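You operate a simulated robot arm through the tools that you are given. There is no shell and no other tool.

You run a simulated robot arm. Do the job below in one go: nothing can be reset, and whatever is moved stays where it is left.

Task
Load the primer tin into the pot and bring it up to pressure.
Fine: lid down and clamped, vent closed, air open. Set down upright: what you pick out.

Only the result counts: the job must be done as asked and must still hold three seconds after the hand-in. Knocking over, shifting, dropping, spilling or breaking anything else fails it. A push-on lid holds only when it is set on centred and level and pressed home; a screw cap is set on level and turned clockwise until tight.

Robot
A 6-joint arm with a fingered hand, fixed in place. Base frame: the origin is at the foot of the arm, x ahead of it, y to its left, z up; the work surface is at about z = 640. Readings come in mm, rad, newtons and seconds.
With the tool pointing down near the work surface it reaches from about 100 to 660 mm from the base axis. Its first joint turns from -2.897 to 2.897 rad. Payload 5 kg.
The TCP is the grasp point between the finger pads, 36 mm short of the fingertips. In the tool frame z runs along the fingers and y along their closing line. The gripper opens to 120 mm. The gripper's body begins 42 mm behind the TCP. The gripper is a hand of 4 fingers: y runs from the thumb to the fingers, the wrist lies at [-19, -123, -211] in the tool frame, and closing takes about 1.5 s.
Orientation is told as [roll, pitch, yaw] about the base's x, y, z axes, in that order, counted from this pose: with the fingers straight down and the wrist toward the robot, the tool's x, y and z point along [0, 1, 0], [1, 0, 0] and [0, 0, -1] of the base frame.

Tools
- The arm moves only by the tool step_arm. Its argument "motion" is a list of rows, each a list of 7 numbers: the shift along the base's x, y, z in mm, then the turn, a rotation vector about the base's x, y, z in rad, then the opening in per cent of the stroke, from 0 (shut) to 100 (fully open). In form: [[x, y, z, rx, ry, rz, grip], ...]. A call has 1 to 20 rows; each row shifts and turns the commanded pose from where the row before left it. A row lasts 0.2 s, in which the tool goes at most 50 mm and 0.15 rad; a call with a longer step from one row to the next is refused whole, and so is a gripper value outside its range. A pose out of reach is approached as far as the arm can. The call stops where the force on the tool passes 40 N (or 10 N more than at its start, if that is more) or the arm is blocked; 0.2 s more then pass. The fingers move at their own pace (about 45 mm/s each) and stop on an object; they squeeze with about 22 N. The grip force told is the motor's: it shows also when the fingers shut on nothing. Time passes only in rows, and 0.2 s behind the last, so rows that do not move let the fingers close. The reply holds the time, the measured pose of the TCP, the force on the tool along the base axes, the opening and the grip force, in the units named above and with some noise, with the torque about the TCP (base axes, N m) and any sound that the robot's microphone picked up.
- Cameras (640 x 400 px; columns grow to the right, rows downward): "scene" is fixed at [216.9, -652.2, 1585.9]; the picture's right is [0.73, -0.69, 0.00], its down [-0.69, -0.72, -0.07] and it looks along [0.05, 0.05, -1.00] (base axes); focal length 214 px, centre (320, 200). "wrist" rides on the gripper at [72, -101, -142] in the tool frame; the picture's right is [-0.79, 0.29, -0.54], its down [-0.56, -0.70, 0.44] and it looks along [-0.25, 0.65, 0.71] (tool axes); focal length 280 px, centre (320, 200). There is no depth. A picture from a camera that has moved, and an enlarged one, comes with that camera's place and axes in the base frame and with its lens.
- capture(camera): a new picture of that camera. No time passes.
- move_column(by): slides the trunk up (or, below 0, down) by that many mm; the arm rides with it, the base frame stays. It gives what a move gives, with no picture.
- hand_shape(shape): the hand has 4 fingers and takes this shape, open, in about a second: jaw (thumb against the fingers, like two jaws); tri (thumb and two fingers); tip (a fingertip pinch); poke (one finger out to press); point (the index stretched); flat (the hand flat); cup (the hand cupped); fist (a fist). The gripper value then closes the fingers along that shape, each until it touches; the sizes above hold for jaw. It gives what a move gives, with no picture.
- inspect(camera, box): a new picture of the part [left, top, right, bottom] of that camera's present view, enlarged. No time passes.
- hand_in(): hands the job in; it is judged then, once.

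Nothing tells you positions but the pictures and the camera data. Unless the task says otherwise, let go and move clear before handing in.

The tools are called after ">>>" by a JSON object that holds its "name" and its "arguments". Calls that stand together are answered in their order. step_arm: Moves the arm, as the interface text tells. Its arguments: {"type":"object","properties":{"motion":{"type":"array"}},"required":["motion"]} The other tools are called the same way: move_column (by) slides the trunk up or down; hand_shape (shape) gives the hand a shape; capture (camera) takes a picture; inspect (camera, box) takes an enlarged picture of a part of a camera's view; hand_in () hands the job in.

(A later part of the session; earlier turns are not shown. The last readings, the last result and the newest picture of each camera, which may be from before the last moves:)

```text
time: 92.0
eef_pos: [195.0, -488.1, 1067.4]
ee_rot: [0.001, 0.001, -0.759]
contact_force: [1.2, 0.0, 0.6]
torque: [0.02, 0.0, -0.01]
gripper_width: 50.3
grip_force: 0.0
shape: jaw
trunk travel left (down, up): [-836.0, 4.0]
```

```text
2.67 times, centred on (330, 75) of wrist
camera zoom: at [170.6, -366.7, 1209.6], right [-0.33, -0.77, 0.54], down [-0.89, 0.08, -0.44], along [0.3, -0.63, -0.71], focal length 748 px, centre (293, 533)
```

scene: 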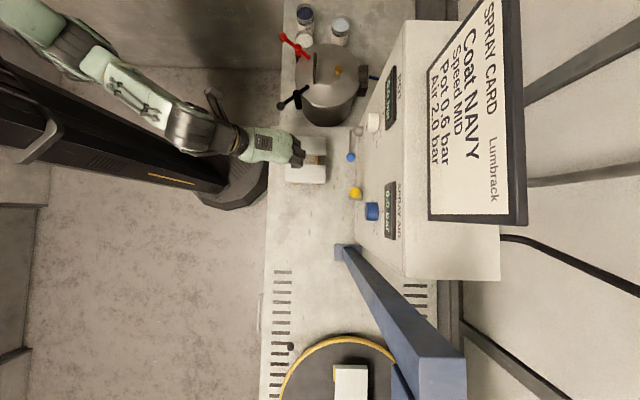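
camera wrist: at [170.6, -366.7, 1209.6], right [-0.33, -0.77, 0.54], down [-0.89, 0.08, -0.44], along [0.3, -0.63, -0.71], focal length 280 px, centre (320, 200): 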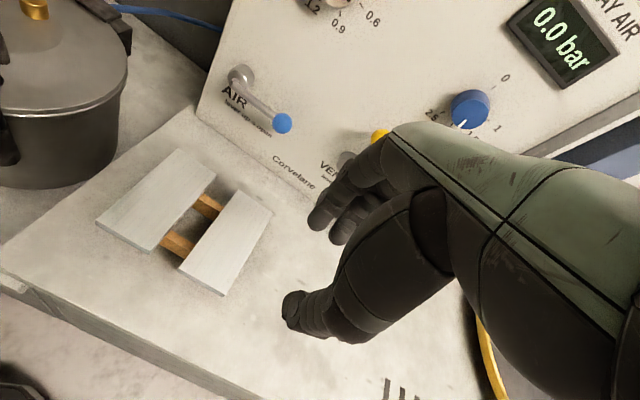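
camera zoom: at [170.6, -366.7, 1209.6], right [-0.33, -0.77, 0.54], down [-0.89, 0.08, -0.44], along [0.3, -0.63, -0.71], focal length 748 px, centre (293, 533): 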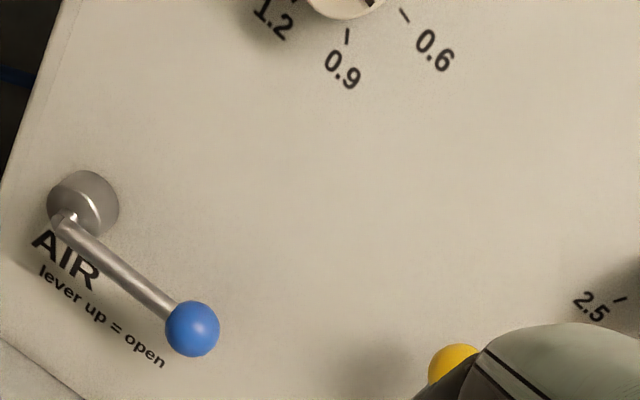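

The panel is nearly vertical at a = 727–739 mm along its facing direction, and the lever balls stand only about 10 mm off it. The hand must come in tilted, fingers pointing toward the panel. VENT first: I'll close the hand, tilt it and approach on the pot side of the yellow ball.

>>> {"name": "step_arm", "arguments": {"motion": [[23, -5.5, 0, -0.0893, -0.0945, 0, 0], [23, -5.5, 0, -0.0893, -0.0945, 0, 0], [23, -5.5, 0, -0.0893, -0.0945, 0, 0], [23, -5.5, 0, -0.0893, -0.0945, 0, 0], [23, -5.5, 0, -0.0893, -0.0945, 0, 0], [23, -5.5, 0, -0.0893, -0.0945, 0, 0], [0, 0, 0, 0, 0, 0, 0]]}}

>>> {"name": "capture", "arguments": {"camera": "wrist"}}

>>> {"name": "inspect", "arguments": {"camera": "scene", "box": [270, 90, 420, 250]}}

```text
time: 93.7
eef_pos: [332.5, -522.3, 1069.0]
ee_rot: [0.002, -0.783, -0.76]
contact_force: [-0.6, 0.8, 0.4]
torque: [0.0, -0.01, -0.01]
gripper_width: 0.1
grip_force: 22.0
shape: jaw
trunk travel left (down, up): [-836.0, 4.0]
```

```text
taken
camera wrist: at [258.2, -351.3, 1098.1], right [-0.67, -0.45, 0.59], down [-0.52, -0.28, -0.81], along [0.53, -0.85, -0.05], focal length 280 px, centre (320, 200)
```

wrist: 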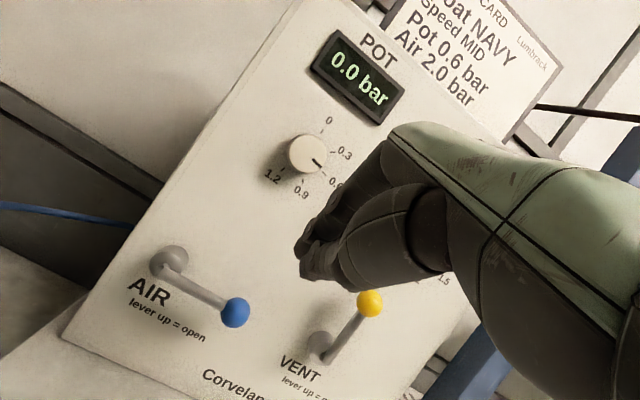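

```text
2.50 times, centred on (345, 170) of scene
camera zoom: at [216.9, -652.2, 1585.9], right [0.73, -0.69, 0.0], down [-0.69, -0.72, -0.07], along [0.05, 0.05, -1.0], focal length 536 px, centre (258, 275)
```

zoom: 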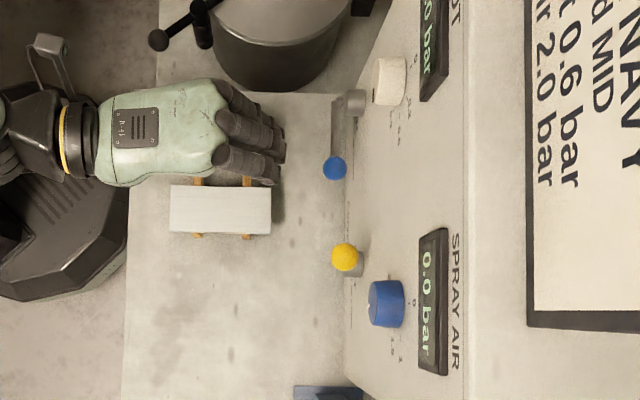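

This gives a full view of the panel. I'll read the knob closely.

>>> {"name": "inspect", "arguments": {"camera": "wrist", "box": [250, 80, 390, 220]}}

>>> {"name": "inspect", "arguments": {"camera": "wrist", "box": [110, 220, 410, 400]}}

```text
2.86 times, centred on (320, 150) of wrist
camera zoom: at [258.2, -351.3, 1098.1], right [-0.67, -0.45, 0.59], down [-0.52, -0.28, -0.81], along [0.53, -0.85, -0.05], focal length 801 px, centre (320, 343)
```

zoom: 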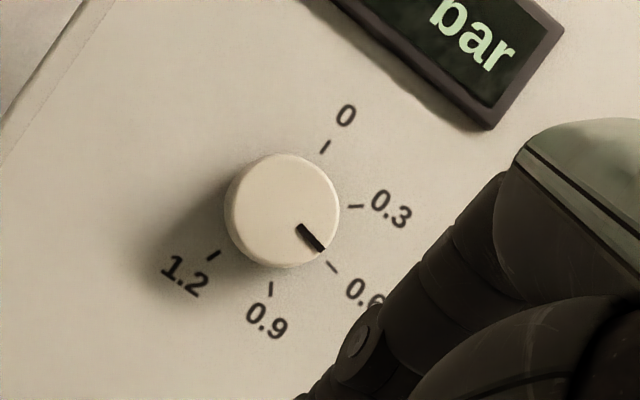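

```text
2.13 times, centred on (260, 310) of wrist
camera zoom: at [258.2, -351.3, 1098.1], right [-0.67, -0.45, 0.59], down [-0.52, -0.28, -0.81], along [0.53, -0.85, -0.05], focal length 598 px, centre (448, -35)
```

zoom: 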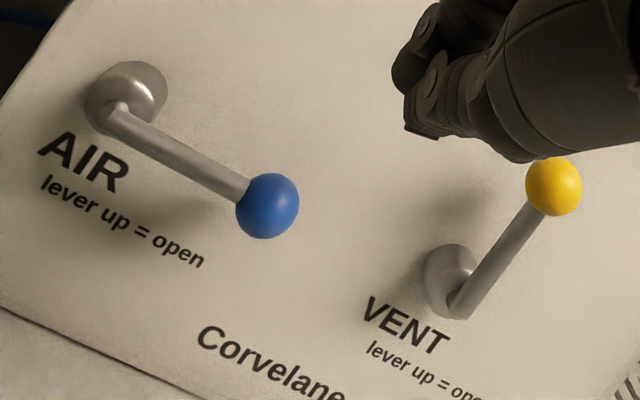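

The pot knob already points at 0.6. The yellow ball is at [326, -672, 1022] pointing up, and the blue ball at [408, -589, 938] is horizontal. I'll bring the closed fingers beside the yellow ball on its pot side.

>>> {"name": "step_arm", "arguments": {"motion": [[12, -16, -10, 0, 0, 0, 0], [12, -16, -10, 0, 0, 0, 0], [12, -16, -10, 0, 0, 0, 0], [10, -12, -9, 0, 0, 0, 0], [0, 0, 0, 0, 0, 0, 0]]}}

>>> {"name": "capture", "arguments": {"camera": "wrist"}}

>>> {"name": "inspect", "arguments": {"camera": "scene", "box": [270, 90, 420, 250]}}

```text
time: 94.8
eef_pos: [379.2, -583.3, 1028.3]
ee_rot: [0.001, -0.781, -0.761]
contact_force: [0.3, -0.6, 0.5]
torque: [-0.02, 0.0, 0.0]
gripper_width: 0.0
grip_force: 21.7
shape: jaw
trunk travel left (down, up): [-836.0, 4.0]
```

```text
taken
camera wrist: at [304.0, -411.5, 1059.0], right [-0.67, -0.45, 0.59], down [-0.52, -0.28, -0.81], along [0.53, -0.85, -0.05], focal length 280 px, centre (320, 200)
```

wrist: 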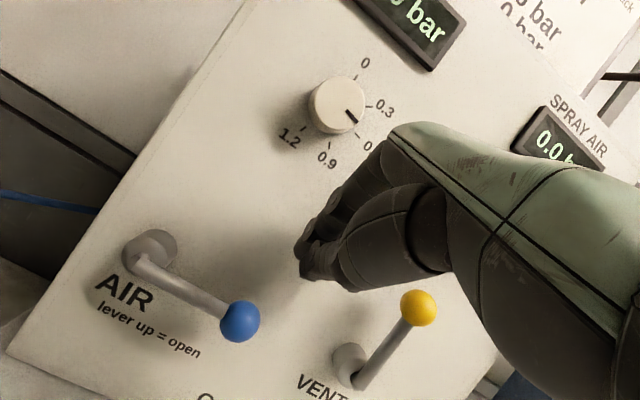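

```text
2.50 times, centred on (345, 170) of scene
camera zoom: at [216.9, -652.2, 1585.9], right [0.73, -0.69, 0.0], down [-0.69, -0.72, -0.07], along [0.05, 0.05, -1.0], focal length 536 px, centre (258, 275)
```

zoom: 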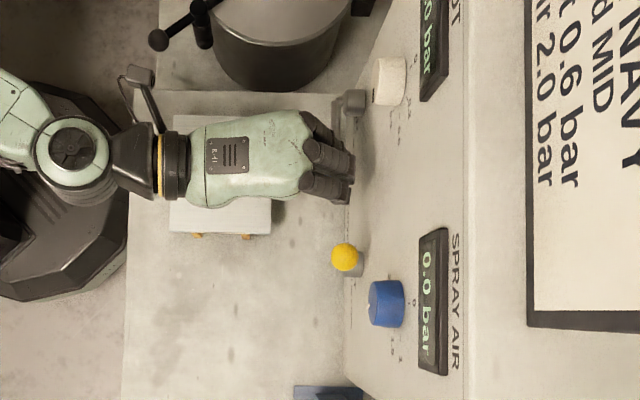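

The lower fingertips are about 48 mm from the yellow ball and level with it. I'll close in sideways until contact.

>>> {"name": "step_arm", "arguments": {"motion": [[5.8, -5.5, 2, 0, 0, 0, 0], [-6.9, -7.3, 0, 0, 0, 0, 0], [-6.9, -7.3, 0, 0, 0, 0, 0], [-6.9, -7.3, 0, 0, 0, 0, 0], [-6.9, -7.3, 0, 0, 0, 0, 0], [0, 0, 0, 0, 0, 0, 0]]}}

>>> {"name": "inspect", "arguments": {"camera": "scene", "box": [290, 110, 400, 220]}}

>>> {"name": "capture", "arguments": {"camera": "wrist"}}

```text
time: 96.2
eef_pos: [358.0, -619.5, 1030.0]
ee_rot: [0.002, -0.781, -0.76]
contact_force: [0.1, 0.2, 0.2]
torque: [0.01, -0.01, 0.0]
gripper_width: 0.0
grip_force: 21.9
shape: jaw
trunk travel left (down, up): [-836.0, 4.0]
```

```text
3.64 times, centred on (345, 165) of scene
camera zoom: at [216.9, -652.2, 1585.9], right [0.73, -0.69, 0.0], down [-0.69, -0.72, -0.07], along [0.05, 0.05, -1.0], focal length 780 px, centre (229, 327)
```

zoom: 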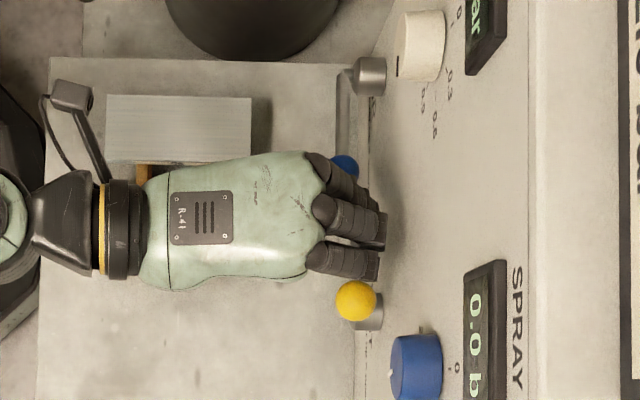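

```text
taken
camera wrist: at [283.1, -448.0, 1059.3], right [-0.67, -0.45, 0.59], down [-0.52, -0.28, -0.81], along [0.53, -0.85, -0.05], focal length 280 px, centre (320, 200)
```

wrist: 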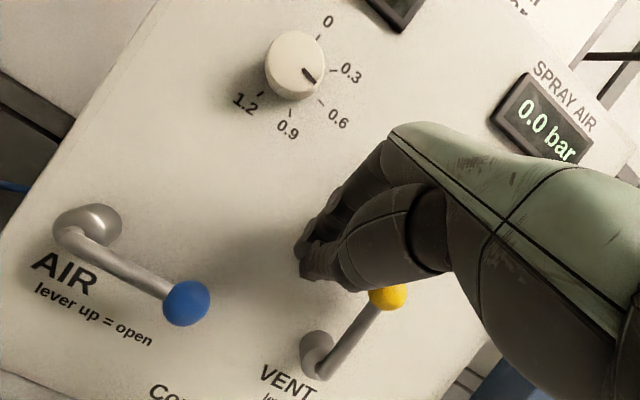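

The fingers are about to touch the yellow ball. I'll push it over sideways along its arc, watching the force.

>>> {"name": "step_arm", "arguments": {"motion": [[-8.7, -9.2, -1, 0, 0, 0, 0], [-8.7, -9.2, -2, 0, 0, 0, 0], [-8.2, -8.65, -4, 0, 0, 0, 0], [0, 0, 0, 0, 0, 0, 0]]}}

>>> {"name": "inspect", "arguments": {"camera": "scene", "box": [290, 110, 400, 220]}}

>>> {"name": "capture", "arguments": {"camera": "wrist"}}

```text
time: 97.2
eef_pos: [331.6, -645.6, 1022.8]
ee_rot: [0.003, -0.78, -0.76]
contact_force: [0.2, -0.8, -0.3]
torque: [-0.07, -0.01, 0.02]
gripper_width: 0.0
grip_force: 22.0
shape: jaw
trunk travel left (down, up): [-836.0, 4.0]
```

```text
3.64 times, centred on (345, 165) of scene
camera zoom: at [216.9, -652.2, 1585.9], right [0.73, -0.69, 0.0], down [-0.69, -0.72, -0.07], along [0.05, 0.05, -1.0], focal length 780 px, centre (229, 327)
```

zoom: 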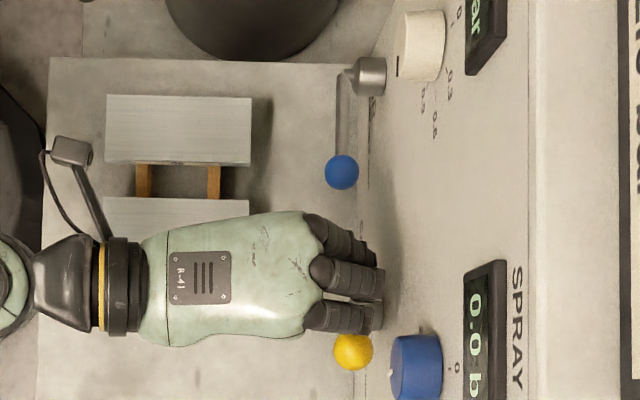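

```text
taken
camera wrist: at [257.0, -473.9, 1052.1], right [-0.67, -0.45, 0.59], down [-0.52, -0.28, -0.81], along [0.53, -0.85, -0.05], focal length 280 px, centre (320, 200)
```

wrist: 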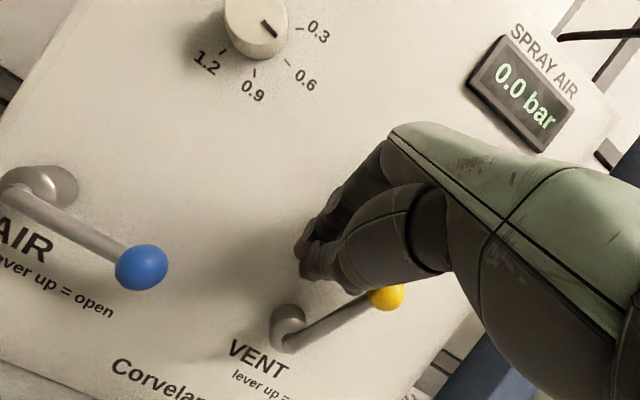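

VENT moves easily in this direction. I'll keep following the arc downward.

>>> {"name": "step_arm", "arguments": {"motion": [[-7.6, -8.0, -7, 0, 0, 0, 0], [-6.8, -7.2, -9, 0, 0, 0, 0], [-6.0, -6.3, -10, 0, 0, 0, 0], [-5.0, -5.3, -11, 0, 0, 0, 0], [0, 0, 0, 0, 0, 0, 0]]}}

>>> {"name": "inspect", "arguments": {"camera": "scene", "box": [290, 130, 400, 240]}}

>>> {"name": "capture", "arguments": {"camera": "wrist"}}

```text
time: 98.5
eef_pos: [305.4, -673.2, 984.5]
ee_rot: [0.0, -0.779, -0.758]
contact_force: [0.6, 0.1, 0.2]
torque: [0.01, 0.03, 0.01]
gripper_width: 0.1
grip_force: 21.5
shape: jaw
trunk travel left (down, up): [-836.0, 4.0]
```

```text
3.64 times, centred on (345, 185) of scene
camera zoom: at [216.9, -652.2, 1585.9], right [0.73, -0.69, 0.0], down [-0.69, -0.72, -0.07], along [0.05, 0.05, -1.0], focal length 780 px, centre (229, 254)
```

zoom: 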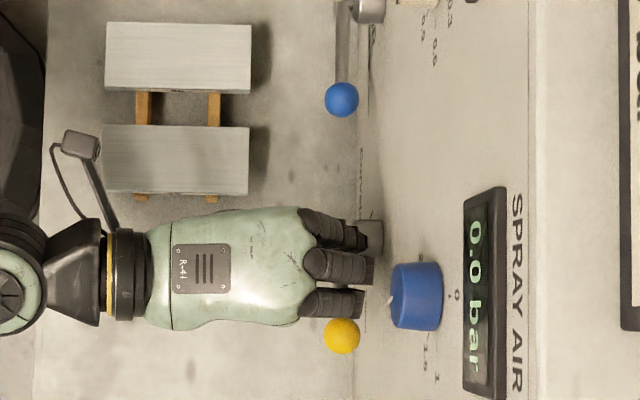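

```text
taken
camera wrist: at [230.5, -501.3, 1014.9], right [-0.67, -0.45, 0.59], down [-0.52, -0.28, -0.81], along [0.53, -0.85, -0.05], focal length 280 px, centre (320, 200)
```

wrist: 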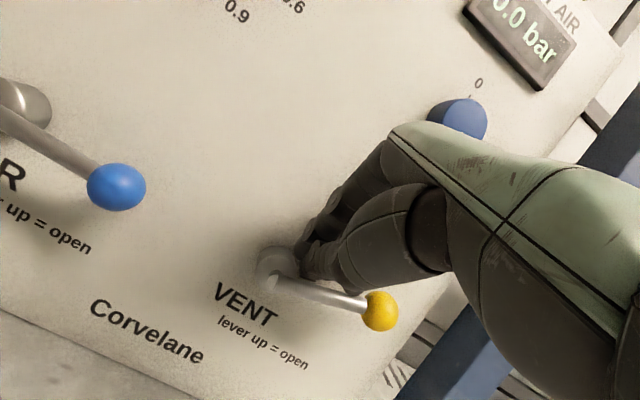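

The yellow lever is about 72° over; its ball is at z = 963 with the hub at 937. To finish I'll lift, shift above the ball and push straight down.

>>> {"name": "step_arm", "arguments": {"motion": [[2, 2, 20, 0, 0, 0, 0], [0, 0, 20, 0, 0, 0, 0], [-15, -10, 0, 0, 0, 0, 0], [-15, -10, 0, 0, 0, 0, 0], [0, 0, 0, 0, 0, 0, 0]]}}

>>> {"name": "inspect", "arguments": {"camera": "scene", "box": [290, 130, 400, 240]}}

>>> {"name": "capture", "arguments": {"camera": "wrist"}}

```text
time: 99.7
eef_pos: [277.0, -689.6, 1023.3]
ee_rot: [0.001, -0.78, -0.759]
contact_force: [0.4, 0.9, 0.8]
torque: [0.03, 0.03, -0.01]
gripper_width: 0.2
grip_force: 22.3
shape: jaw
trunk travel left (down, up): [-836.0, 4.0]
```

```text
3.64 times, centred on (345, 185) of scene
camera zoom: at [216.9, -652.2, 1585.9], right [0.73, -0.69, 0.0], down [-0.69, -0.72, -0.07], along [0.05, 0.05, -1.0], focal length 780 px, centre (229, 254)
```

zoom: 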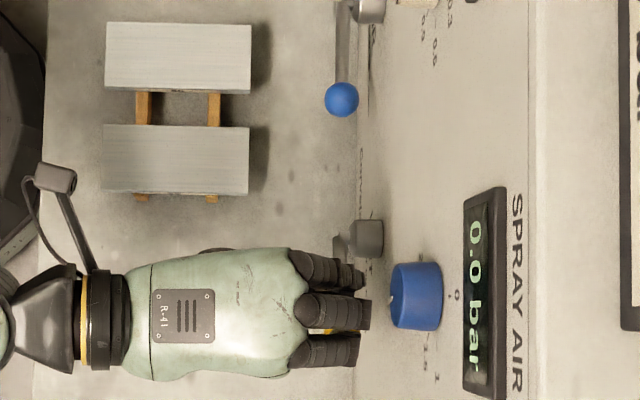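

```text
taken
camera wrist: at [202.0, -517.4, 1054.0], right [-0.67, -0.45, 0.59], down [-0.52, -0.28, -0.81], along [0.53, -0.85, -0.05], focal length 280 px, centre (320, 200)
```

wrist: 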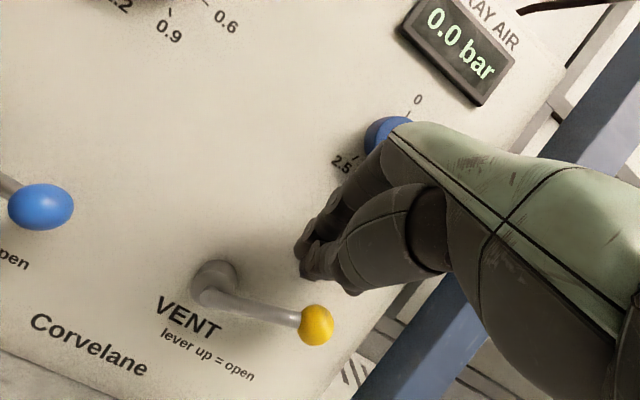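

The fingers are above the yellow ball. Pushing down gently.

>>> {"name": "step_arm", "arguments": {"motion": [[0, 0, -8, 0, 0, 0, 0], [0, 0, -8, 0, 0, 0, 0], [0, 0, -8, 0, 0, 0, 0], [0, 0, -6, 0, 0, 0, 0], [0, 0, -6, 0, 0, 0, 0], [0, 0, -5, 0, 0, 0, 0]]}}

>>> {"name": "capture", "arguments": {"camera": "wrist"}}

```text
time: 101.0
eef_pos: [279.6, -688.8, 983.6]
ee_rot: [0.0, -0.78, -0.759]
contact_force: [-0.1, -0.1, 0.6]
torque: [-0.01, 0.03, -0.01]
gripper_width: 0.1
grip_force: 22.0
shape: jaw
trunk travel left (down, up): [-836.0, 4.0]
```

```text
taken
camera wrist: at [202.9, -517.9, 1013.9], right [-0.67, -0.45, 0.59], down [-0.52, -0.28, -0.81], along [0.53, -0.85, -0.05], focal length 280 px, centre (320, 200)
```

wrist: 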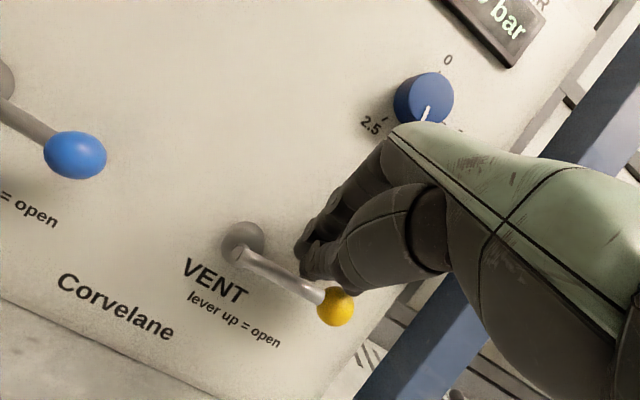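

The lever is now about 85° over. A little more, until it meets its stop.

>>> {"name": "step_arm", "arguments": {"motion": [[0, 0, -4, 0, 0, 0, 0], [0, 0, -4, 0, 0, 0, 0], [0, 0, -3, 0, 0, 0, 0], [0, 0, 0, 0, 0, 0, 0]]}}

>>> {"name": "capture", "arguments": {"camera": "wrist"}}

```text
time: 102.0
eef_pos: [278.4, -688.2, 976.4]
ee_rot: [-0.002, -0.784, -0.76]
contact_force: [-4.3, 2.3, 18.2]
torque: [-0.3, -0.07, -0.13]
gripper_width: 0.2
grip_force: 22.3
shape: jaw
trunk travel left (down, up): [-836.0, 4.0]
```

```text
taken
camera wrist: at [202.6, -516.9, 1005.7], right [-0.67, -0.45, 0.59], down [-0.52, -0.28, -0.81], along [0.53, -0.85, -0.04], focal length 280 px, centre (320, 200)
```

wrist: 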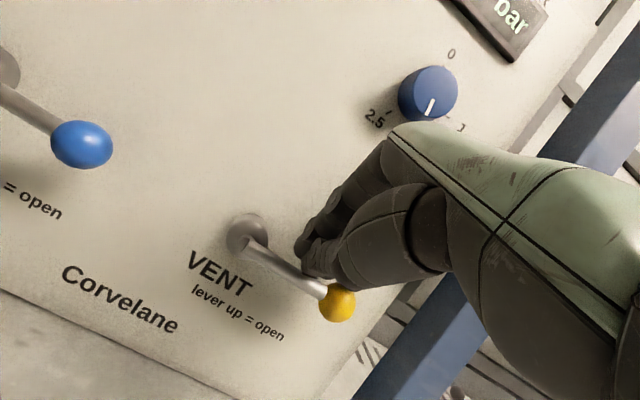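

VENT is against its stop (18 N), so it is closed. I'll back away from the panel and go to AIR, coming in low so the tilted fingers can lift the blue ball from beneath.

>>> {"name": "step_arm", "arguments": {"motion": [[0, 0, 15, 0, 0, 0, 0], [-18, 17, 15, 0, 0, 0, 0], [-18, 17, 0, 0, 0, 0, 0], [-18, 17, 0, 0, 0, 0, 0], [30, 31.8, 0, 0, 0, 0, 0], [30, 31.8, 0, 0, 0, 0, 0], [30, 31.8, 0, 0, 0, 0, 0], [30, 31.8, 0, 0, 0, 0, 0], [0, 0, 0, 0, 0, 0, 0]]}}

>>> {"name": "capture", "arguments": {"camera": "wrist"}}

>>> {"name": "inspect", "arguments": {"camera": "scene", "box": [270, 90, 420, 250]}}

```text
time: 104.0
eef_pos: [341.8, -599.4, 902.9]
ee_rot: [0.003, -0.781, -0.761]
contact_force: [-0.2, 0.2, 0.2]
torque: [-0.01, -0.03, 0.01]
gripper_width: 0.3
grip_force: 22.1
shape: jaw
out of reach, approached as far as the arm can: row 1, 2, 3, 4, 5, 6, 7, 8
trunk travel left (down, up): [-836.0, 4.0]
```

```text
taken
camera wrist: at [266.9, -429.1, 932.5], right [-0.67, -0.45, 0.59], down [-0.52, -0.28, -0.81], along [0.53, -0.85, -0.05], focal length 280 px, centre (320, 200)
```

wrist: 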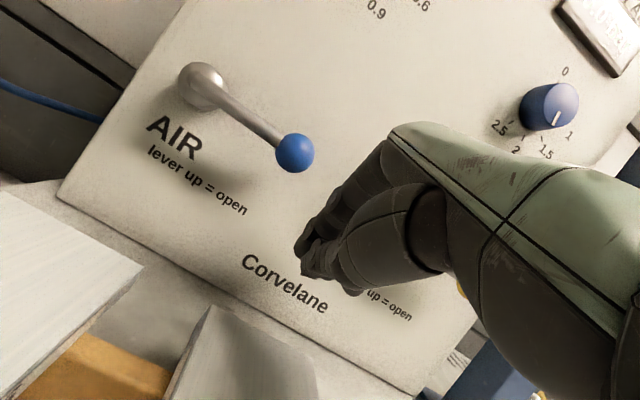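

```text
2.50 times, centred on (345, 170) of scene
camera zoom: at [216.9, -652.2, 1585.9], right [0.73, -0.69, 0.0], down [-0.69, -0.72, -0.07], along [0.05, 0.05, -1.0], focal length 536 px, centre (258, 275)
```

zoom: 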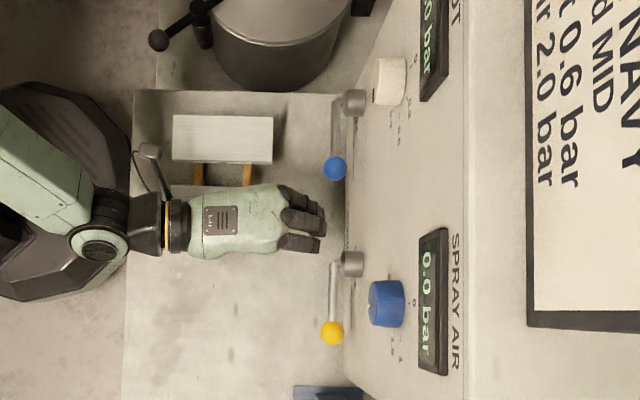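

The arm sagged to z = 903 while near its reach limit, but nothing was touched: VENT is still closed and the boards look undisturbed. I'm now just on the low side of the AIR ball; I'll slide under it, keeping below contact.

>>> {"name": "step_arm", "arguments": {"motion": [[4, 3.6, 6, 0, 0, 0, 0], [15, 14, 3, 0, 0, 0, 0], [15, 14, 3, 0, 0, 0, 0], [0, 0, 0, 0, 0, 0, 0]]}}

>>> {"name": "capture", "arguments": {"camera": "wrist"}}

>>> {"name": "inspect", "arguments": {"camera": "scene", "box": [270, 90, 420, 250]}}

```text
time: 105.0
eef_pos: [382.3, -583.3, 897.3]
ee_rot: [0.0, -0.782, -0.758]
contact_force: [0.4, -1.0, -0.1]
torque: [-0.02, -0.01, -0.02]
gripper_width: 0.1
grip_force: 21.9
shape: jaw
out of reach, approached as far as the arm can: row 1, 2, 3
trunk travel left (down, up): [-836.0, 4.0]
```

```text
taken
camera wrist: at [307.2, -412.4, 926.8], right [-0.67, -0.45, 0.59], down [-0.52, -0.28, -0.81], along [0.53, -0.85, -0.05], focal length 280 px, centre (320, 200)
```

wrist: 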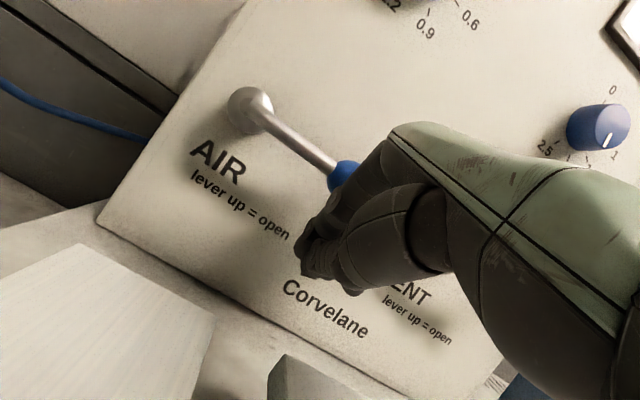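

```text
2.50 times, centred on (345, 170) of scene
camera zoom: at [216.9, -652.2, 1585.9], right [0.73, -0.69, 0.0], down [-0.69, -0.72, -0.07], along [0.05, 0.05, -1.0], focal length 536 px, centre (258, 275)
```

zoom: 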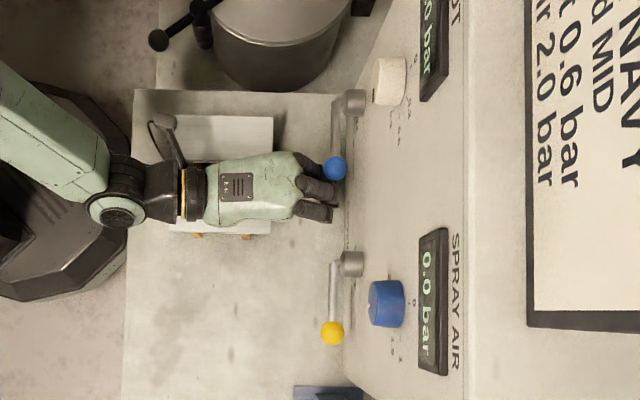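

The arm is near a joint limit here. The fingers lie about 20 mm below the blue ball, so a straight lift is what I need; I'll try a small one and see how the arm responds.

>>> {"name": "step_arm", "arguments": {"motion": [[0, 0, 8, 0, 0, 0, 0], [0, 0, 0, 0, 0, 0, 0]]}}

```text
time: 105.7
eef_pos: [381.9, -586.6, 899.6]
ee_rot: [0.003, -0.783, -0.761]
contact_force: [-3.5, 4.2, -1.4]
torque: [-0.17, -0.08, 0.04]
gripper_width: 0.0
grip_force: 22.0
shape: jaw
out of reach, approached as far as the arm can: row 1
trunk travel left (down, up): [-836.0, 4.0]
```

Contact on the panel side, so I'll back off a little toward the robot and see whether the arm frees up.

>>> {"name": "step_arm", "arguments": {"motion": [[-11, 10.3, 0, 0, 0, 0, 0], [-11, 10.3, 0, 0, 0, 0, 0], [0, 0, 0, 0, 0, 0, 0]]}}

>>> {"name": "capture", "arguments": {"camera": "wrist"}}

>>> {"name": "capture", "arguments": {"camera": "scene"}}

```text
time: 106.5
eef_pos: [362.0, -577.1, 889.3]
ee_rot: [0.003, -0.781, -0.76]
contact_force: [-0.1, 0.8, 0.0]
torque: [0.0, -0.01, 0.03]
gripper_width: 0.1
grip_force: 21.6
shape: jaw
out of reach, approached as far as the arm can: row 1, 2
trunk travel left (down, up): [-836.0, 4.0]
```

```text
taken
camera wrist: at [288.1, -405.9, 918.4], right [-0.67, -0.45, 0.59], down [-0.52, -0.28, -0.81], along [0.53, -0.85, -0.05], focal length 280 px, centre (320, 200)
```

wrist: 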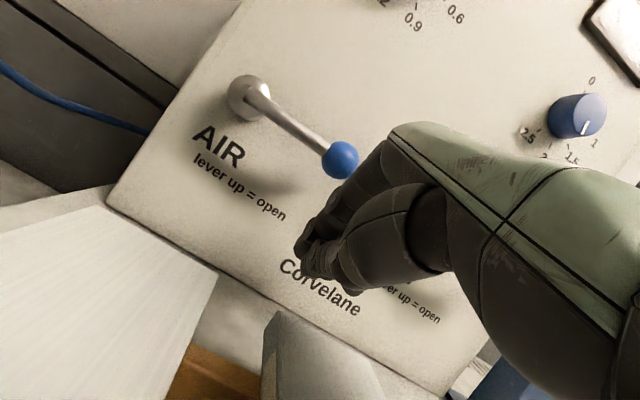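

```text
taken
```

scene: 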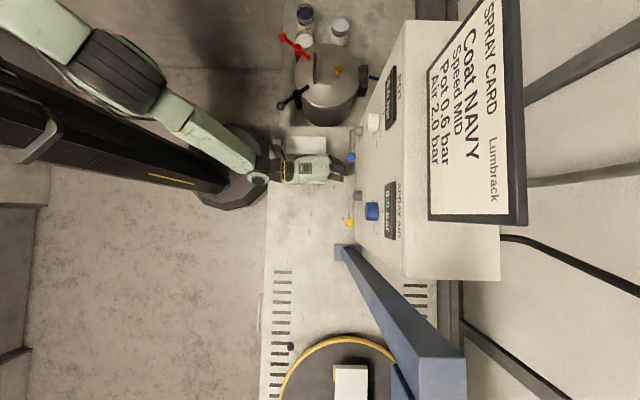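

The tilted wrist seems to be at its limit with the trunk this high. I'll reduce the tilt while lifting and backing off, then lower the trunk to get a better arm posture.

>>> {"name": "step_arm", "arguments": {"motion": [[-7, 6.5, 10, 0.08, 0.085, 0, 0], [-7, 6.5, 12, 0.08, 0.085, 0, 0], [-7, 6.5, 15, 0.08, 0.085, 0, 0], [-7, 6.5, 20, 0.05, 0.053, 0, 0], [0, 0, 20, 0, 0, 0, 0], [0, 0, 0, 0, 0, 0, 0]]}}

```text
time: 107.8
eef_pos: [304.7, -602.5, 840.6]
ee_rot: [-0.002, -0.355, -0.76]
contact_force: [0.0, 0.3, -0.6]
torque: [-0.01, -0.02, 0.03]
gripper_width: 0.0
grip_force: 21.8
shape: jaw
out of reach, approached as far as the arm can: row 1, 2, 3, 4, 5
trunk travel left (down, up): [-836.0, 4.0]
```

The arm is sinking instead of rising. I'll look before any further motion.

>>> {"name": "capture", "arguments": {"camera": "wrist"}}

>>> {"name": "capture", "arguments": {"camera": "scene"}}

>>> {"name": "inspect", "arguments": {"camera": "scene", "box": [250, 110, 390, 240]}}

```text
taken
camera wrist: at [251.0, -450.3, 938.0], right [-0.48, -0.63, 0.61], down [-0.75, -0.06, -0.66], along [0.45, -0.78, -0.44], focal length 280 px, centre (320, 200)
```

wrist: 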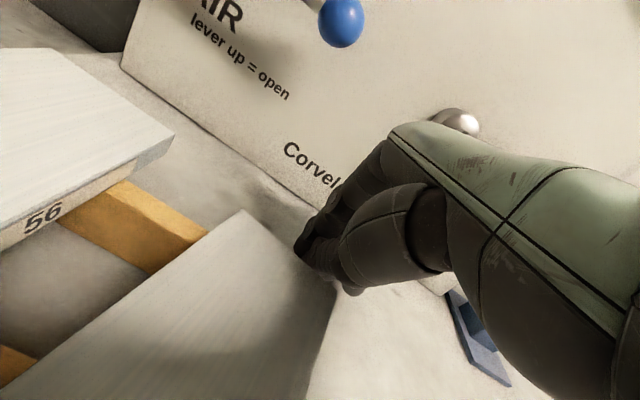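

```text
taken
```

scene: 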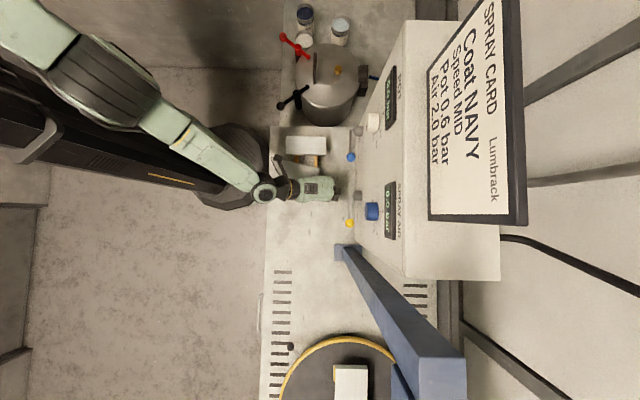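

```text
3.08 times, centred on (320, 175) of scene
camera zoom: at [216.9, -652.2, 1585.9], right [0.73, -0.69, 0.0], down [-0.69, -0.72, -0.07], along [0.05, 0.05, -1.0], focal length 660 px, centre (320, 277)
```

zoom: 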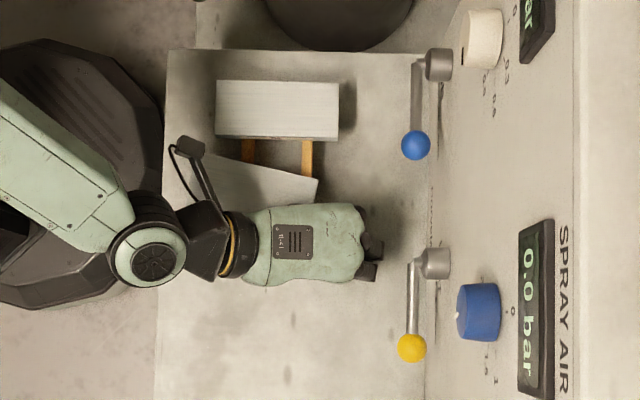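

The sinking has nudged the nearer sample board: it now looks turned from its original pose. I must first get the arm back under control; I'll test one tiny upward step.

>>> {"name": "step_arm", "arguments": {"motion": [[0, 0, 6, 0, 0, 0, 0]]}}

>>> {"name": "inspect", "arguments": {"camera": "scene", "box": [250, 110, 390, 240]}}

```text
time: 108.2
eef_pos: [305.6, -608.6, 843.9]
ee_rot: [0.0, -0.357, -0.759]
contact_force: [-0.2, 0.4, 1.0]
torque: [-0.02, -0.01, 0.01]
gripper_width: 0.0
grip_force: 22.2
shape: jaw
out of reach, approached as far as the arm can: row 1
trunk travel left (down, up): [-836.0, 4.0]
```

```text
3.08 times, centred on (320, 175) of scene
camera zoom: at [216.9, -652.2, 1585.9], right [0.73, -0.69, 0.0], down [-0.69, -0.72, -0.07], along [0.05, 0.05, -1.0], focal length 660 px, centre (320, 277)
```

zoom: 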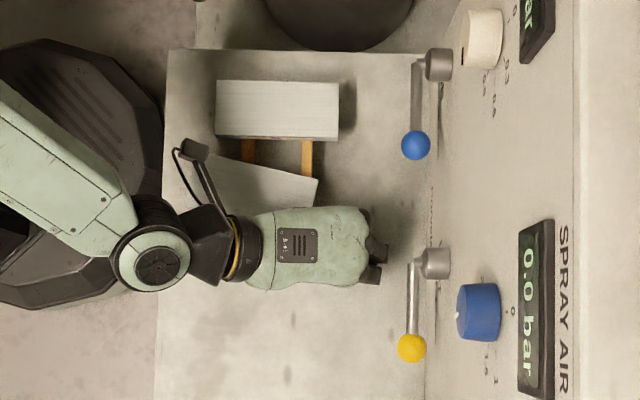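

Raising works partly when the hand also slides outward (-y), away from the board. I'll try a step in that direction.

>>> {"name": "step_arm", "arguments": {"motion": [[0, -12, 10, 0, 0, 0, 0], [0, -12, 10, 0, 0, 0, 0]]}}

>>> {"name": "inspect", "arguments": {"camera": "scene", "box": [250, 110, 390, 240]}}

```text
time: 108.8
eef_pos: [306.5, -633.4, 865.6]
ee_rot: [0.001, -0.359, -0.76]
contact_force: [0.4, -0.5, 1.0]
torque: [0.01, -0.03, -0.02]
gripper_width: 0.0
grip_force: 21.8
shape: jaw
trunk travel left (down, up): [-836.0, 4.0]
```

```text
3.08 times, centred on (320, 175) of scene
camera zoom: at [216.9, -652.2, 1585.9], right [0.73, -0.69, 0.0], down [-0.69, -0.72, -0.07], along [0.05, 0.05, -1.0], focal length 660 px, centre (320, 277)
```

zoom: 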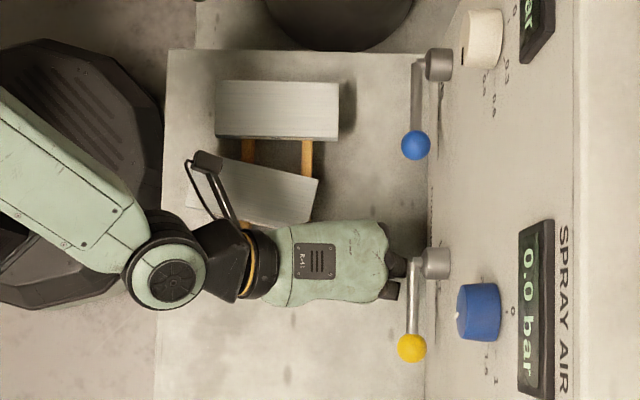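

The arm is free again. The nearer board has turned about 15° and slid about 25 mm, so I'll need to put it back. First I'll straighten the hand and rise clear.

>>> {"name": "step_arm", "arguments": {"motion": [[0, -5, 15, 0.05, 0.053, 0, 0], [0, -5, 20, 0.05, 0.053, 0, 0], [0, 0, 25, 0.05, 0.053, 0, 0], [0, 0, 25, 0.05, 0.053, 0, 0], [0, 0, 25, 0.045, 0.048, 0, 0], [-10, 10, 20, 0, 0, 0, 0]]}}

>>> {"name": "capture", "arguments": {"camera": "wrist"}}

>>> {"name": "inspect", "arguments": {"camera": "scene", "box": [250, 110, 390, 240]}}

```text
time: 109.4
eef_pos: [304.3, -638.4, 868.5]
ee_rot: [0.008, -0.249, -0.758]
contact_force: [-8.3, 7.7, 1.0]
torque: [-0.52, -0.46, -0.14]
gripper_width: 0.0
grip_force: 21.6
shape: jaw
out of reach, approached as far as the arm can: row 1, 2
trunk travel left (down, up): [-836.0, 4.0]
stopped in row 2: the force on the tool passed its limit at 46 N (the readings are from after the stop); the commanded pose is now the measured one
```

```text
taken
camera wrist: at [256.6, -494.0, 982.7], right [-0.44, -0.68, 0.59], down [-0.8, -0.01, -0.61], along [0.42, -0.74, -0.53], focal length 280 px, centre (320, 200)
```

wrist: 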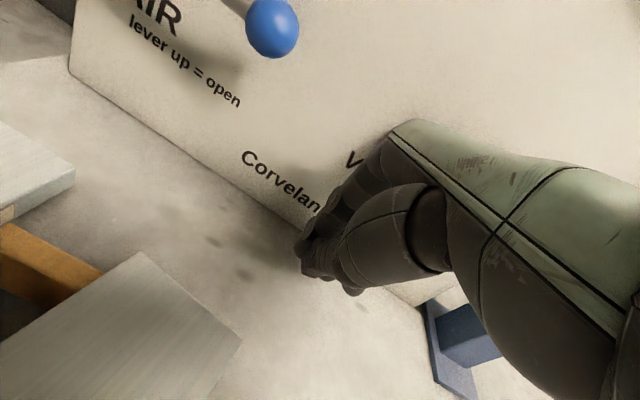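

```text
3.08 times, centred on (320, 175) of scene
camera zoom: at [216.9, -652.2, 1585.9], right [0.73, -0.69, 0.0], down [-0.69, -0.72, -0.07], along [0.05, 0.05, -1.0], focal length 660 px, centre (320, 277)
```

zoom: 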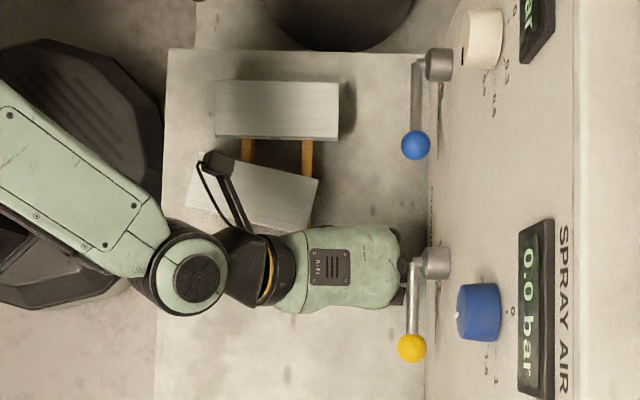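

The knuckles touched the VENT hub at the panel. I'll back off along -x, which keeps the radius and clears the panel.

>>> {"name": "step_arm", "arguments": {"motion": [[-12, 0, 0, 0, 0, 0, 0], [-12, 0, 0, 0, 0, 0, 0]]}}

>>> {"name": "inspect", "arguments": {"camera": "scene", "box": [250, 110, 390, 240]}}

```text
time: 110.0
eef_pos: [281.8, -641.2, 868.5]
ee_rot: [0.007, -0.25, -0.757]
contact_force: [-0.2, -1.3, -0.1]
torque: [-0.01, 0.0, 0.0]
gripper_width: 0.1
grip_force: 21.8
shape: jaw
trunk travel left (down, up): [-836.0, 4.0]
```

```text
3.08 times, centred on (320, 175) of scene
camera zoom: at [216.9, -652.2, 1585.9], right [0.73, -0.69, 0.0], down [-0.69, -0.72, -0.07], along [0.05, 0.05, -1.0], focal length 660 px, centre (320, 277)
```

zoom: 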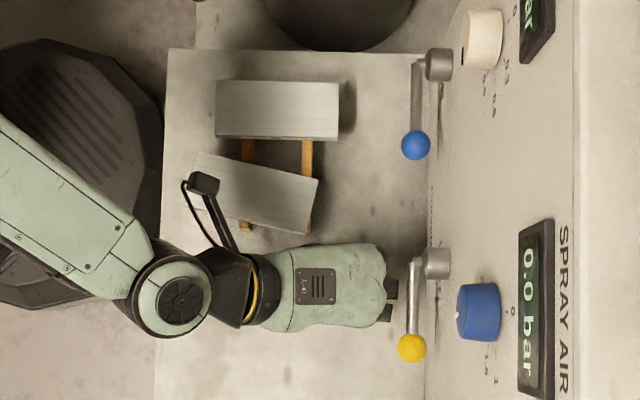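

Free again with no reach complaint. Now a test of going straight up.

>>> {"name": "step_arm", "arguments": {"motion": [[-6, -3, 10, 0, 0, 0, 0]]}}

```text
time: 110.4
eef_pos: [276.0, -648.2, 874.8]
ee_rot: [0.008, -0.25, -0.755]
contact_force: [-1.1, 0.5, 0.3]
torque: [-0.04, 0.0, -0.06]
gripper_width: 0.0
grip_force: 22.0
shape: jaw
out of reach, approached as far as the arm can: row 1
trunk travel left (down, up): [-836.0, 4.0]
```

The arm is on a joint limit. I'll probe which yaw change releases it, with tiny moves well away from everything.

>>> {"name": "step_arm", "arguments": {"motion": [[0, 0, 6, 0, 0, 0.1, 0]]}}

>>> {"name": "step_arm", "arguments": {"motion": [[0, 0, 6, 0, 0, 0.1, 0]]}}

```text
time: 110.8
eef_pos: [274.6, -645.8, 883.7]
ee_rot: [0.007, -0.249, -0.654]
contact_force: [1.6, 0.4, 0.1]
torque: [-0.02, 0.0, -0.02]
gripper_width: 0.0
grip_force: 22.3
shape: jaw
out of reach, approached as far as the arm can: row 1
trunk travel left (down, up): [-836.0, 4.0]
```

```text
time: 111.2
eef_pos: [271.6, -639.2, 893.3]
ee_rot: [0.006, -0.251, -0.556]
contact_force: [-1.4, -0.7, 0.6]
torque: [-0.01, -0.01, 0.0]
gripper_width: 0.0
grip_force: 22.3
shape: jaw
out of reach, approached as far as the arm can: row 1
trunk travel left (down, up): [-836.0, 4.0]
```

Positive yaw releases it: the hand is rising. I'll continue that way.

>>> {"name": "step_arm", "arguments": {"motion": [[0, 0, 10, 0, 0, 0.1, 0], [0, 0, 10, 0, 0, 0.1, 0], [0, 0, 10, 0, 0, 0.1, 0]]}}

>>> {"name": "inspect", "arguments": {"camera": "scene", "box": [220, 100, 400, 240]}}

```text
time: 112.0
eef_pos: [265.8, -622.7, 929.8]
ee_rot: [0.007, -0.253, -0.254]
contact_force: [0.6, -0.6, -1.1]
torque: [-0.03, 0.01, 0.02]
gripper_width: 0.0
grip_force: 22.0
shape: jaw
out of reach, approached as far as the arm can: row 1, 2, 3
trunk travel left (down, up): [-836.0, 4.0]
```

```text
2.86 times, centred on (310, 170) of scene
camera zoom: at [216.9, -652.2, 1585.9], right [0.73, -0.69, 0.0], down [-0.69, -0.72, -0.07], along [0.05, 0.05, -1.0], focal length 613 px, centre (349, 286)
```

zoom: 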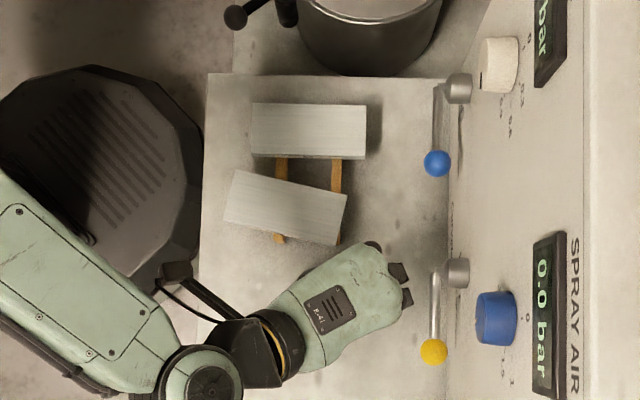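

Rising well. I'll keep going up and straighten the remaining tilt.

>>> {"name": "step_arm", "arguments": {"motion": [[0, 5, 15, 0.016, 0.06, 0.05, 0], [0, 5, 15, 0.016, 0.06, 0.05, 0], [0, 5, 15, 0.016, 0.06, 0.05, 0], [0, 5, 15, 0.014, 0.06, 0.05, 0]]}}

>>> {"name": "inspect", "arguments": {"camera": "scene", "box": [220, 100, 400, 240]}}

>>> {"name": "capture", "arguments": {"camera": "wrist"}}

```text
time: 113.0
eef_pos: [267.0, -601.2, 991.3]
ee_rot: [0.032, -0.001, -0.059]
contact_force: [0.0, -0.6, -0.2]
torque: [-0.02, 0.01, -0.03]
gripper_width: 0.1
grip_force: 22.3
shape: jaw
trunk travel left (down, up): [-836.0, 4.0]
```

```text
2.86 times, centred on (310, 170) of scene
camera zoom: at [216.9, -652.2, 1585.9], right [0.73, -0.69, 0.0], down [-0.69, -0.72, -0.07], along [0.05, 0.05, -1.0], focal length 613 px, centre (349, 286)
```

zoom: 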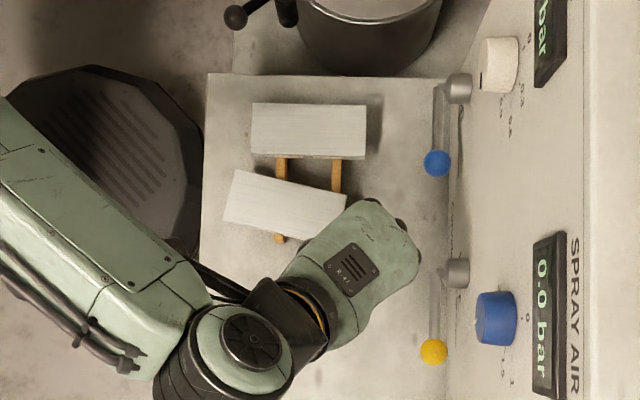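

```text
taken
camera wrist: at [170.3, -525.7, 1136.4], right [0.24, -0.82, 0.52], down [-0.73, -0.5, -0.46], along [0.64, -0.27, -0.72], focal length 280 px, centre (320, 200)
```

wrist: 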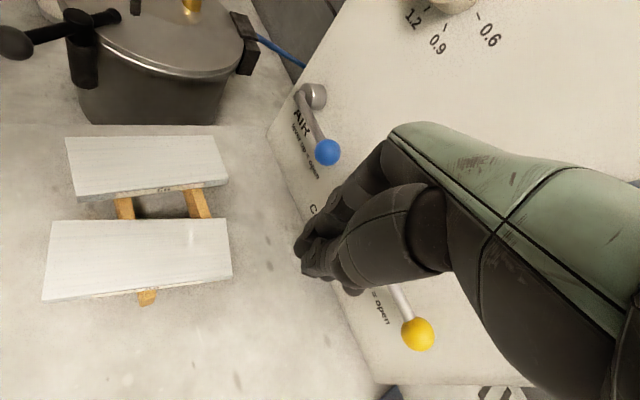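

The arm is fully under control again. Board 2 must go back about 25 mm along the panel-facing direction and turn +13°. I'll bring the hand above it with the closing line across its width, and use the narrow tip pinch.

>>> {"name": "step_arm", "arguments": {"motion": [[0, 20, 5, -0.03, 0, 0.13, 40], [0, 25, 5, 0, 0, 0.13, 60], [0, 25, 0, 0, 0, 0.13, 80], [-2, 25, 0, 0, 0, 0.13, 100], [-2, 20, 0, 0, 0, 0.12, 100], [0, 0, 0, 0, 0, 0, 100]]}}

>>> {"name": "hand_shape", "arguments": {"shape": "tip"}}

>>> {"name": "capture", "arguments": {"camera": "wrist"}}

>>> {"name": "inspect", "arguments": {"camera": "scene", "box": [220, 100, 400, 240]}}

```text
time: 114.4
eef_pos: [260.1, -486.4, 1002.6]
ee_rot: [0.001, -0.004, 0.582]
contact_force: [-0.2, 0.2, -0.5]
torque: [0.0, 0.01, 0.02]
gripper_width: 99.6
grip_force: 0.1
shape: jaw
trunk travel left (down, up): [-836.0, 4.0]
```

```text
time: 115.3
eef_pos: [259.1, -487.1, 1002.6]
ee_rot: [-0.001, -0.004, 0.582]
contact_force: [-0.4, 0.3, 0.2]
torque: [-0.01, -0.02, 0.01]
gripper_width: 120.2
grip_force: 0.1
shape: tip
trunk travel left (down, up): [-836.0, 4.0]
```

```text
taken
camera wrist: at [135.0, -481.7, 1144.8], right [0.67, -0.5, 0.54], down [-0.28, -0.85, -0.45], along [0.69, 0.15, -0.71], focal length 280 px, centre (320, 200)
```

wrist: 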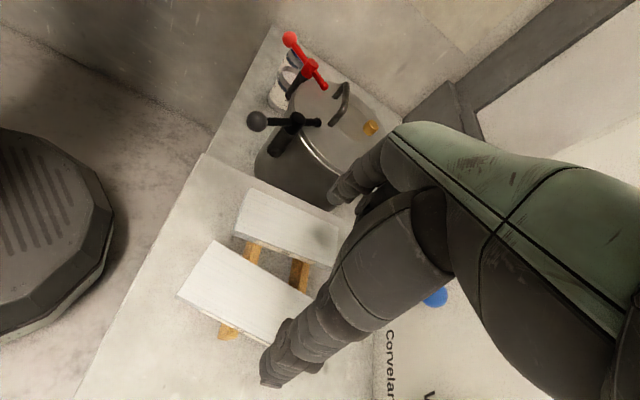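

```text
2.86 times, centred on (310, 170) of scene
camera zoom: at [216.9, -652.2, 1585.9], right [0.73, -0.69, 0.0], down [-0.69, -0.72, -0.07], along [0.05, 0.05, -1.0], focal length 613 px, centre (349, 286)
```

zoom: 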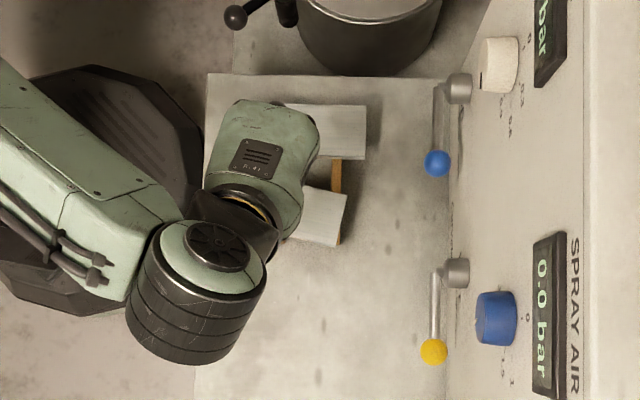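

The hand is centred over board 2 and aligned with it. I'll come down by the trunk to just above the board and check.

>>> {"name": "move_column", "arguments": {"by": -85}}

>>> {"name": "capture", "arguments": {"camera": "wrist"}}

>>> {"name": "inspect", "arguments": {"camera": "wrist", "box": [140, 180, 400, 400]}}

```text
time: 116.5
eef_pos: [258.8, -487.4, 918.3]
ee_rot: [0.001, -0.003, 0.583]
contact_force: [-0.3, 0.8, -0.1]
torque: [0.0, 0.01, -0.01]
gripper_width: 120.0
grip_force: 0.1
shape: tip
trunk travel left (down, up): [-751.0, 89.0]
```

```text
taken
camera wrist: at [134.9, -481.8, 1059.8], right [0.67, -0.5, 0.54], down [-0.28, -0.85, -0.45], along [0.69, 0.15, -0.71], focal length 280 px, centre (320, 200)
```

wrist: 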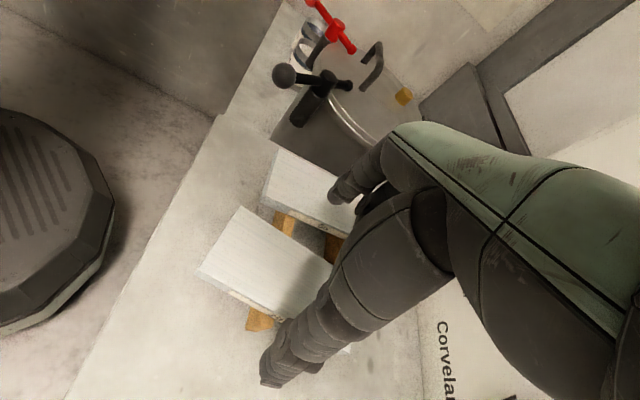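

```text
1.82 times, centred on (270, 290) of wrist
camera zoom: at [134.9, -481.8, 1059.8], right [0.67, -0.5, 0.54], down [-0.28, -0.85, -0.45], along [0.69, 0.15, -0.71], focal length 510 px, centre (411, 36)
```

zoom: 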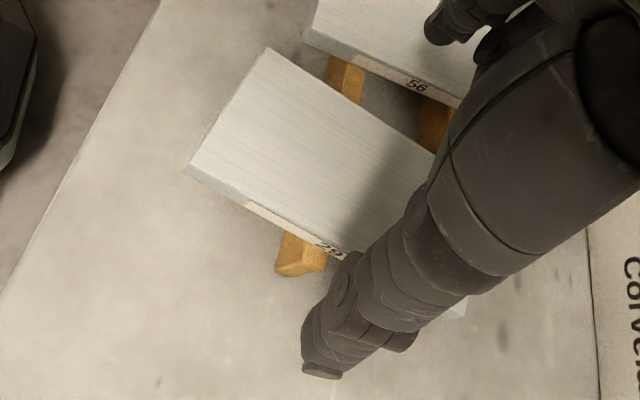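

Board 2's top is at z = 854 with its centre near [262, -494]. I'll narrow the opening so the index fits the gap between the boards, shift slightly and lower around it.

>>> {"name": "step_arm", "arguments": {"motion": [[2, -5, 0, 0, 0, 0, 73], [0, 0, 0, 0, 0, 0, 73], [0, 0, 0, 0, 0, 0, 73], [0, 0, -12, 0, 0, 0, 73]]}}

>>> {"name": "inspect", "arguments": {"camera": "wrist", "box": [140, 180, 400, 400]}}

>>> {"name": "inspect", "arguments": {"camera": "scene", "box": [220, 100, 400, 240]}}

```text
time: 117.5
eef_pos: [262.6, -491.2, 905.3]
ee_rot: [0.002, -0.004, 0.58]
contact_force: [-0.7, 0.4, 0.1]
torque: [0.0, -0.01, 0.0]
gripper_width: 87.8
grip_force: 0.1
shape: tip
trunk travel left (down, up): [-751.0, 89.0]
```

```text
1.82 times, centred on (270, 290) of wrist
camera zoom: at [137.5, -486.1, 1047.2], right [0.67, -0.5, 0.54], down [-0.28, -0.85, -0.45], along [0.69, 0.15, -0.71], focal length 510 px, centre (411, 36)
```

zoom: 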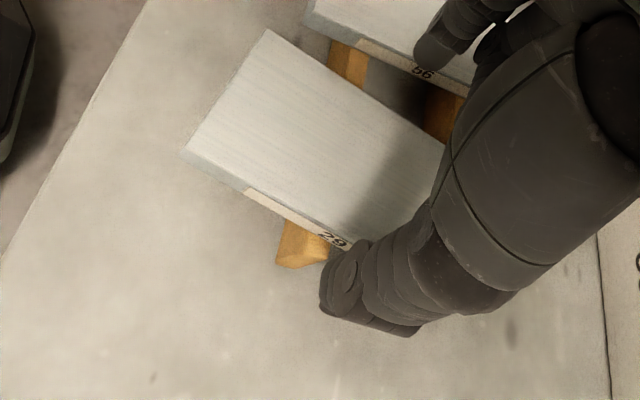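

```text
2.86 times, centred on (310, 170) of scene
camera zoom: at [216.9, -652.2, 1585.9], right [0.73, -0.69, 0.0], down [-0.69, -0.72, -0.07], along [0.05, 0.05, -1.0], focal length 613 px, centre (349, 286)
```

zoom: 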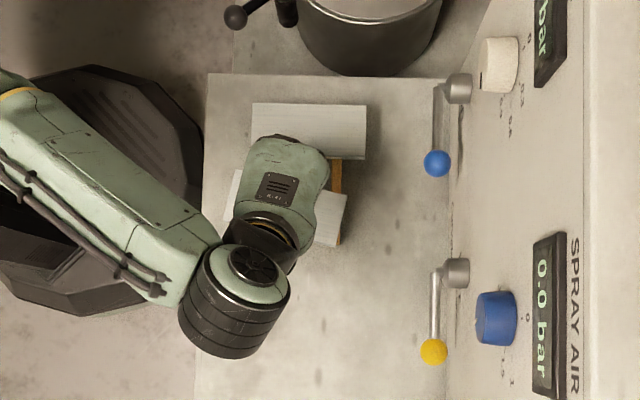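

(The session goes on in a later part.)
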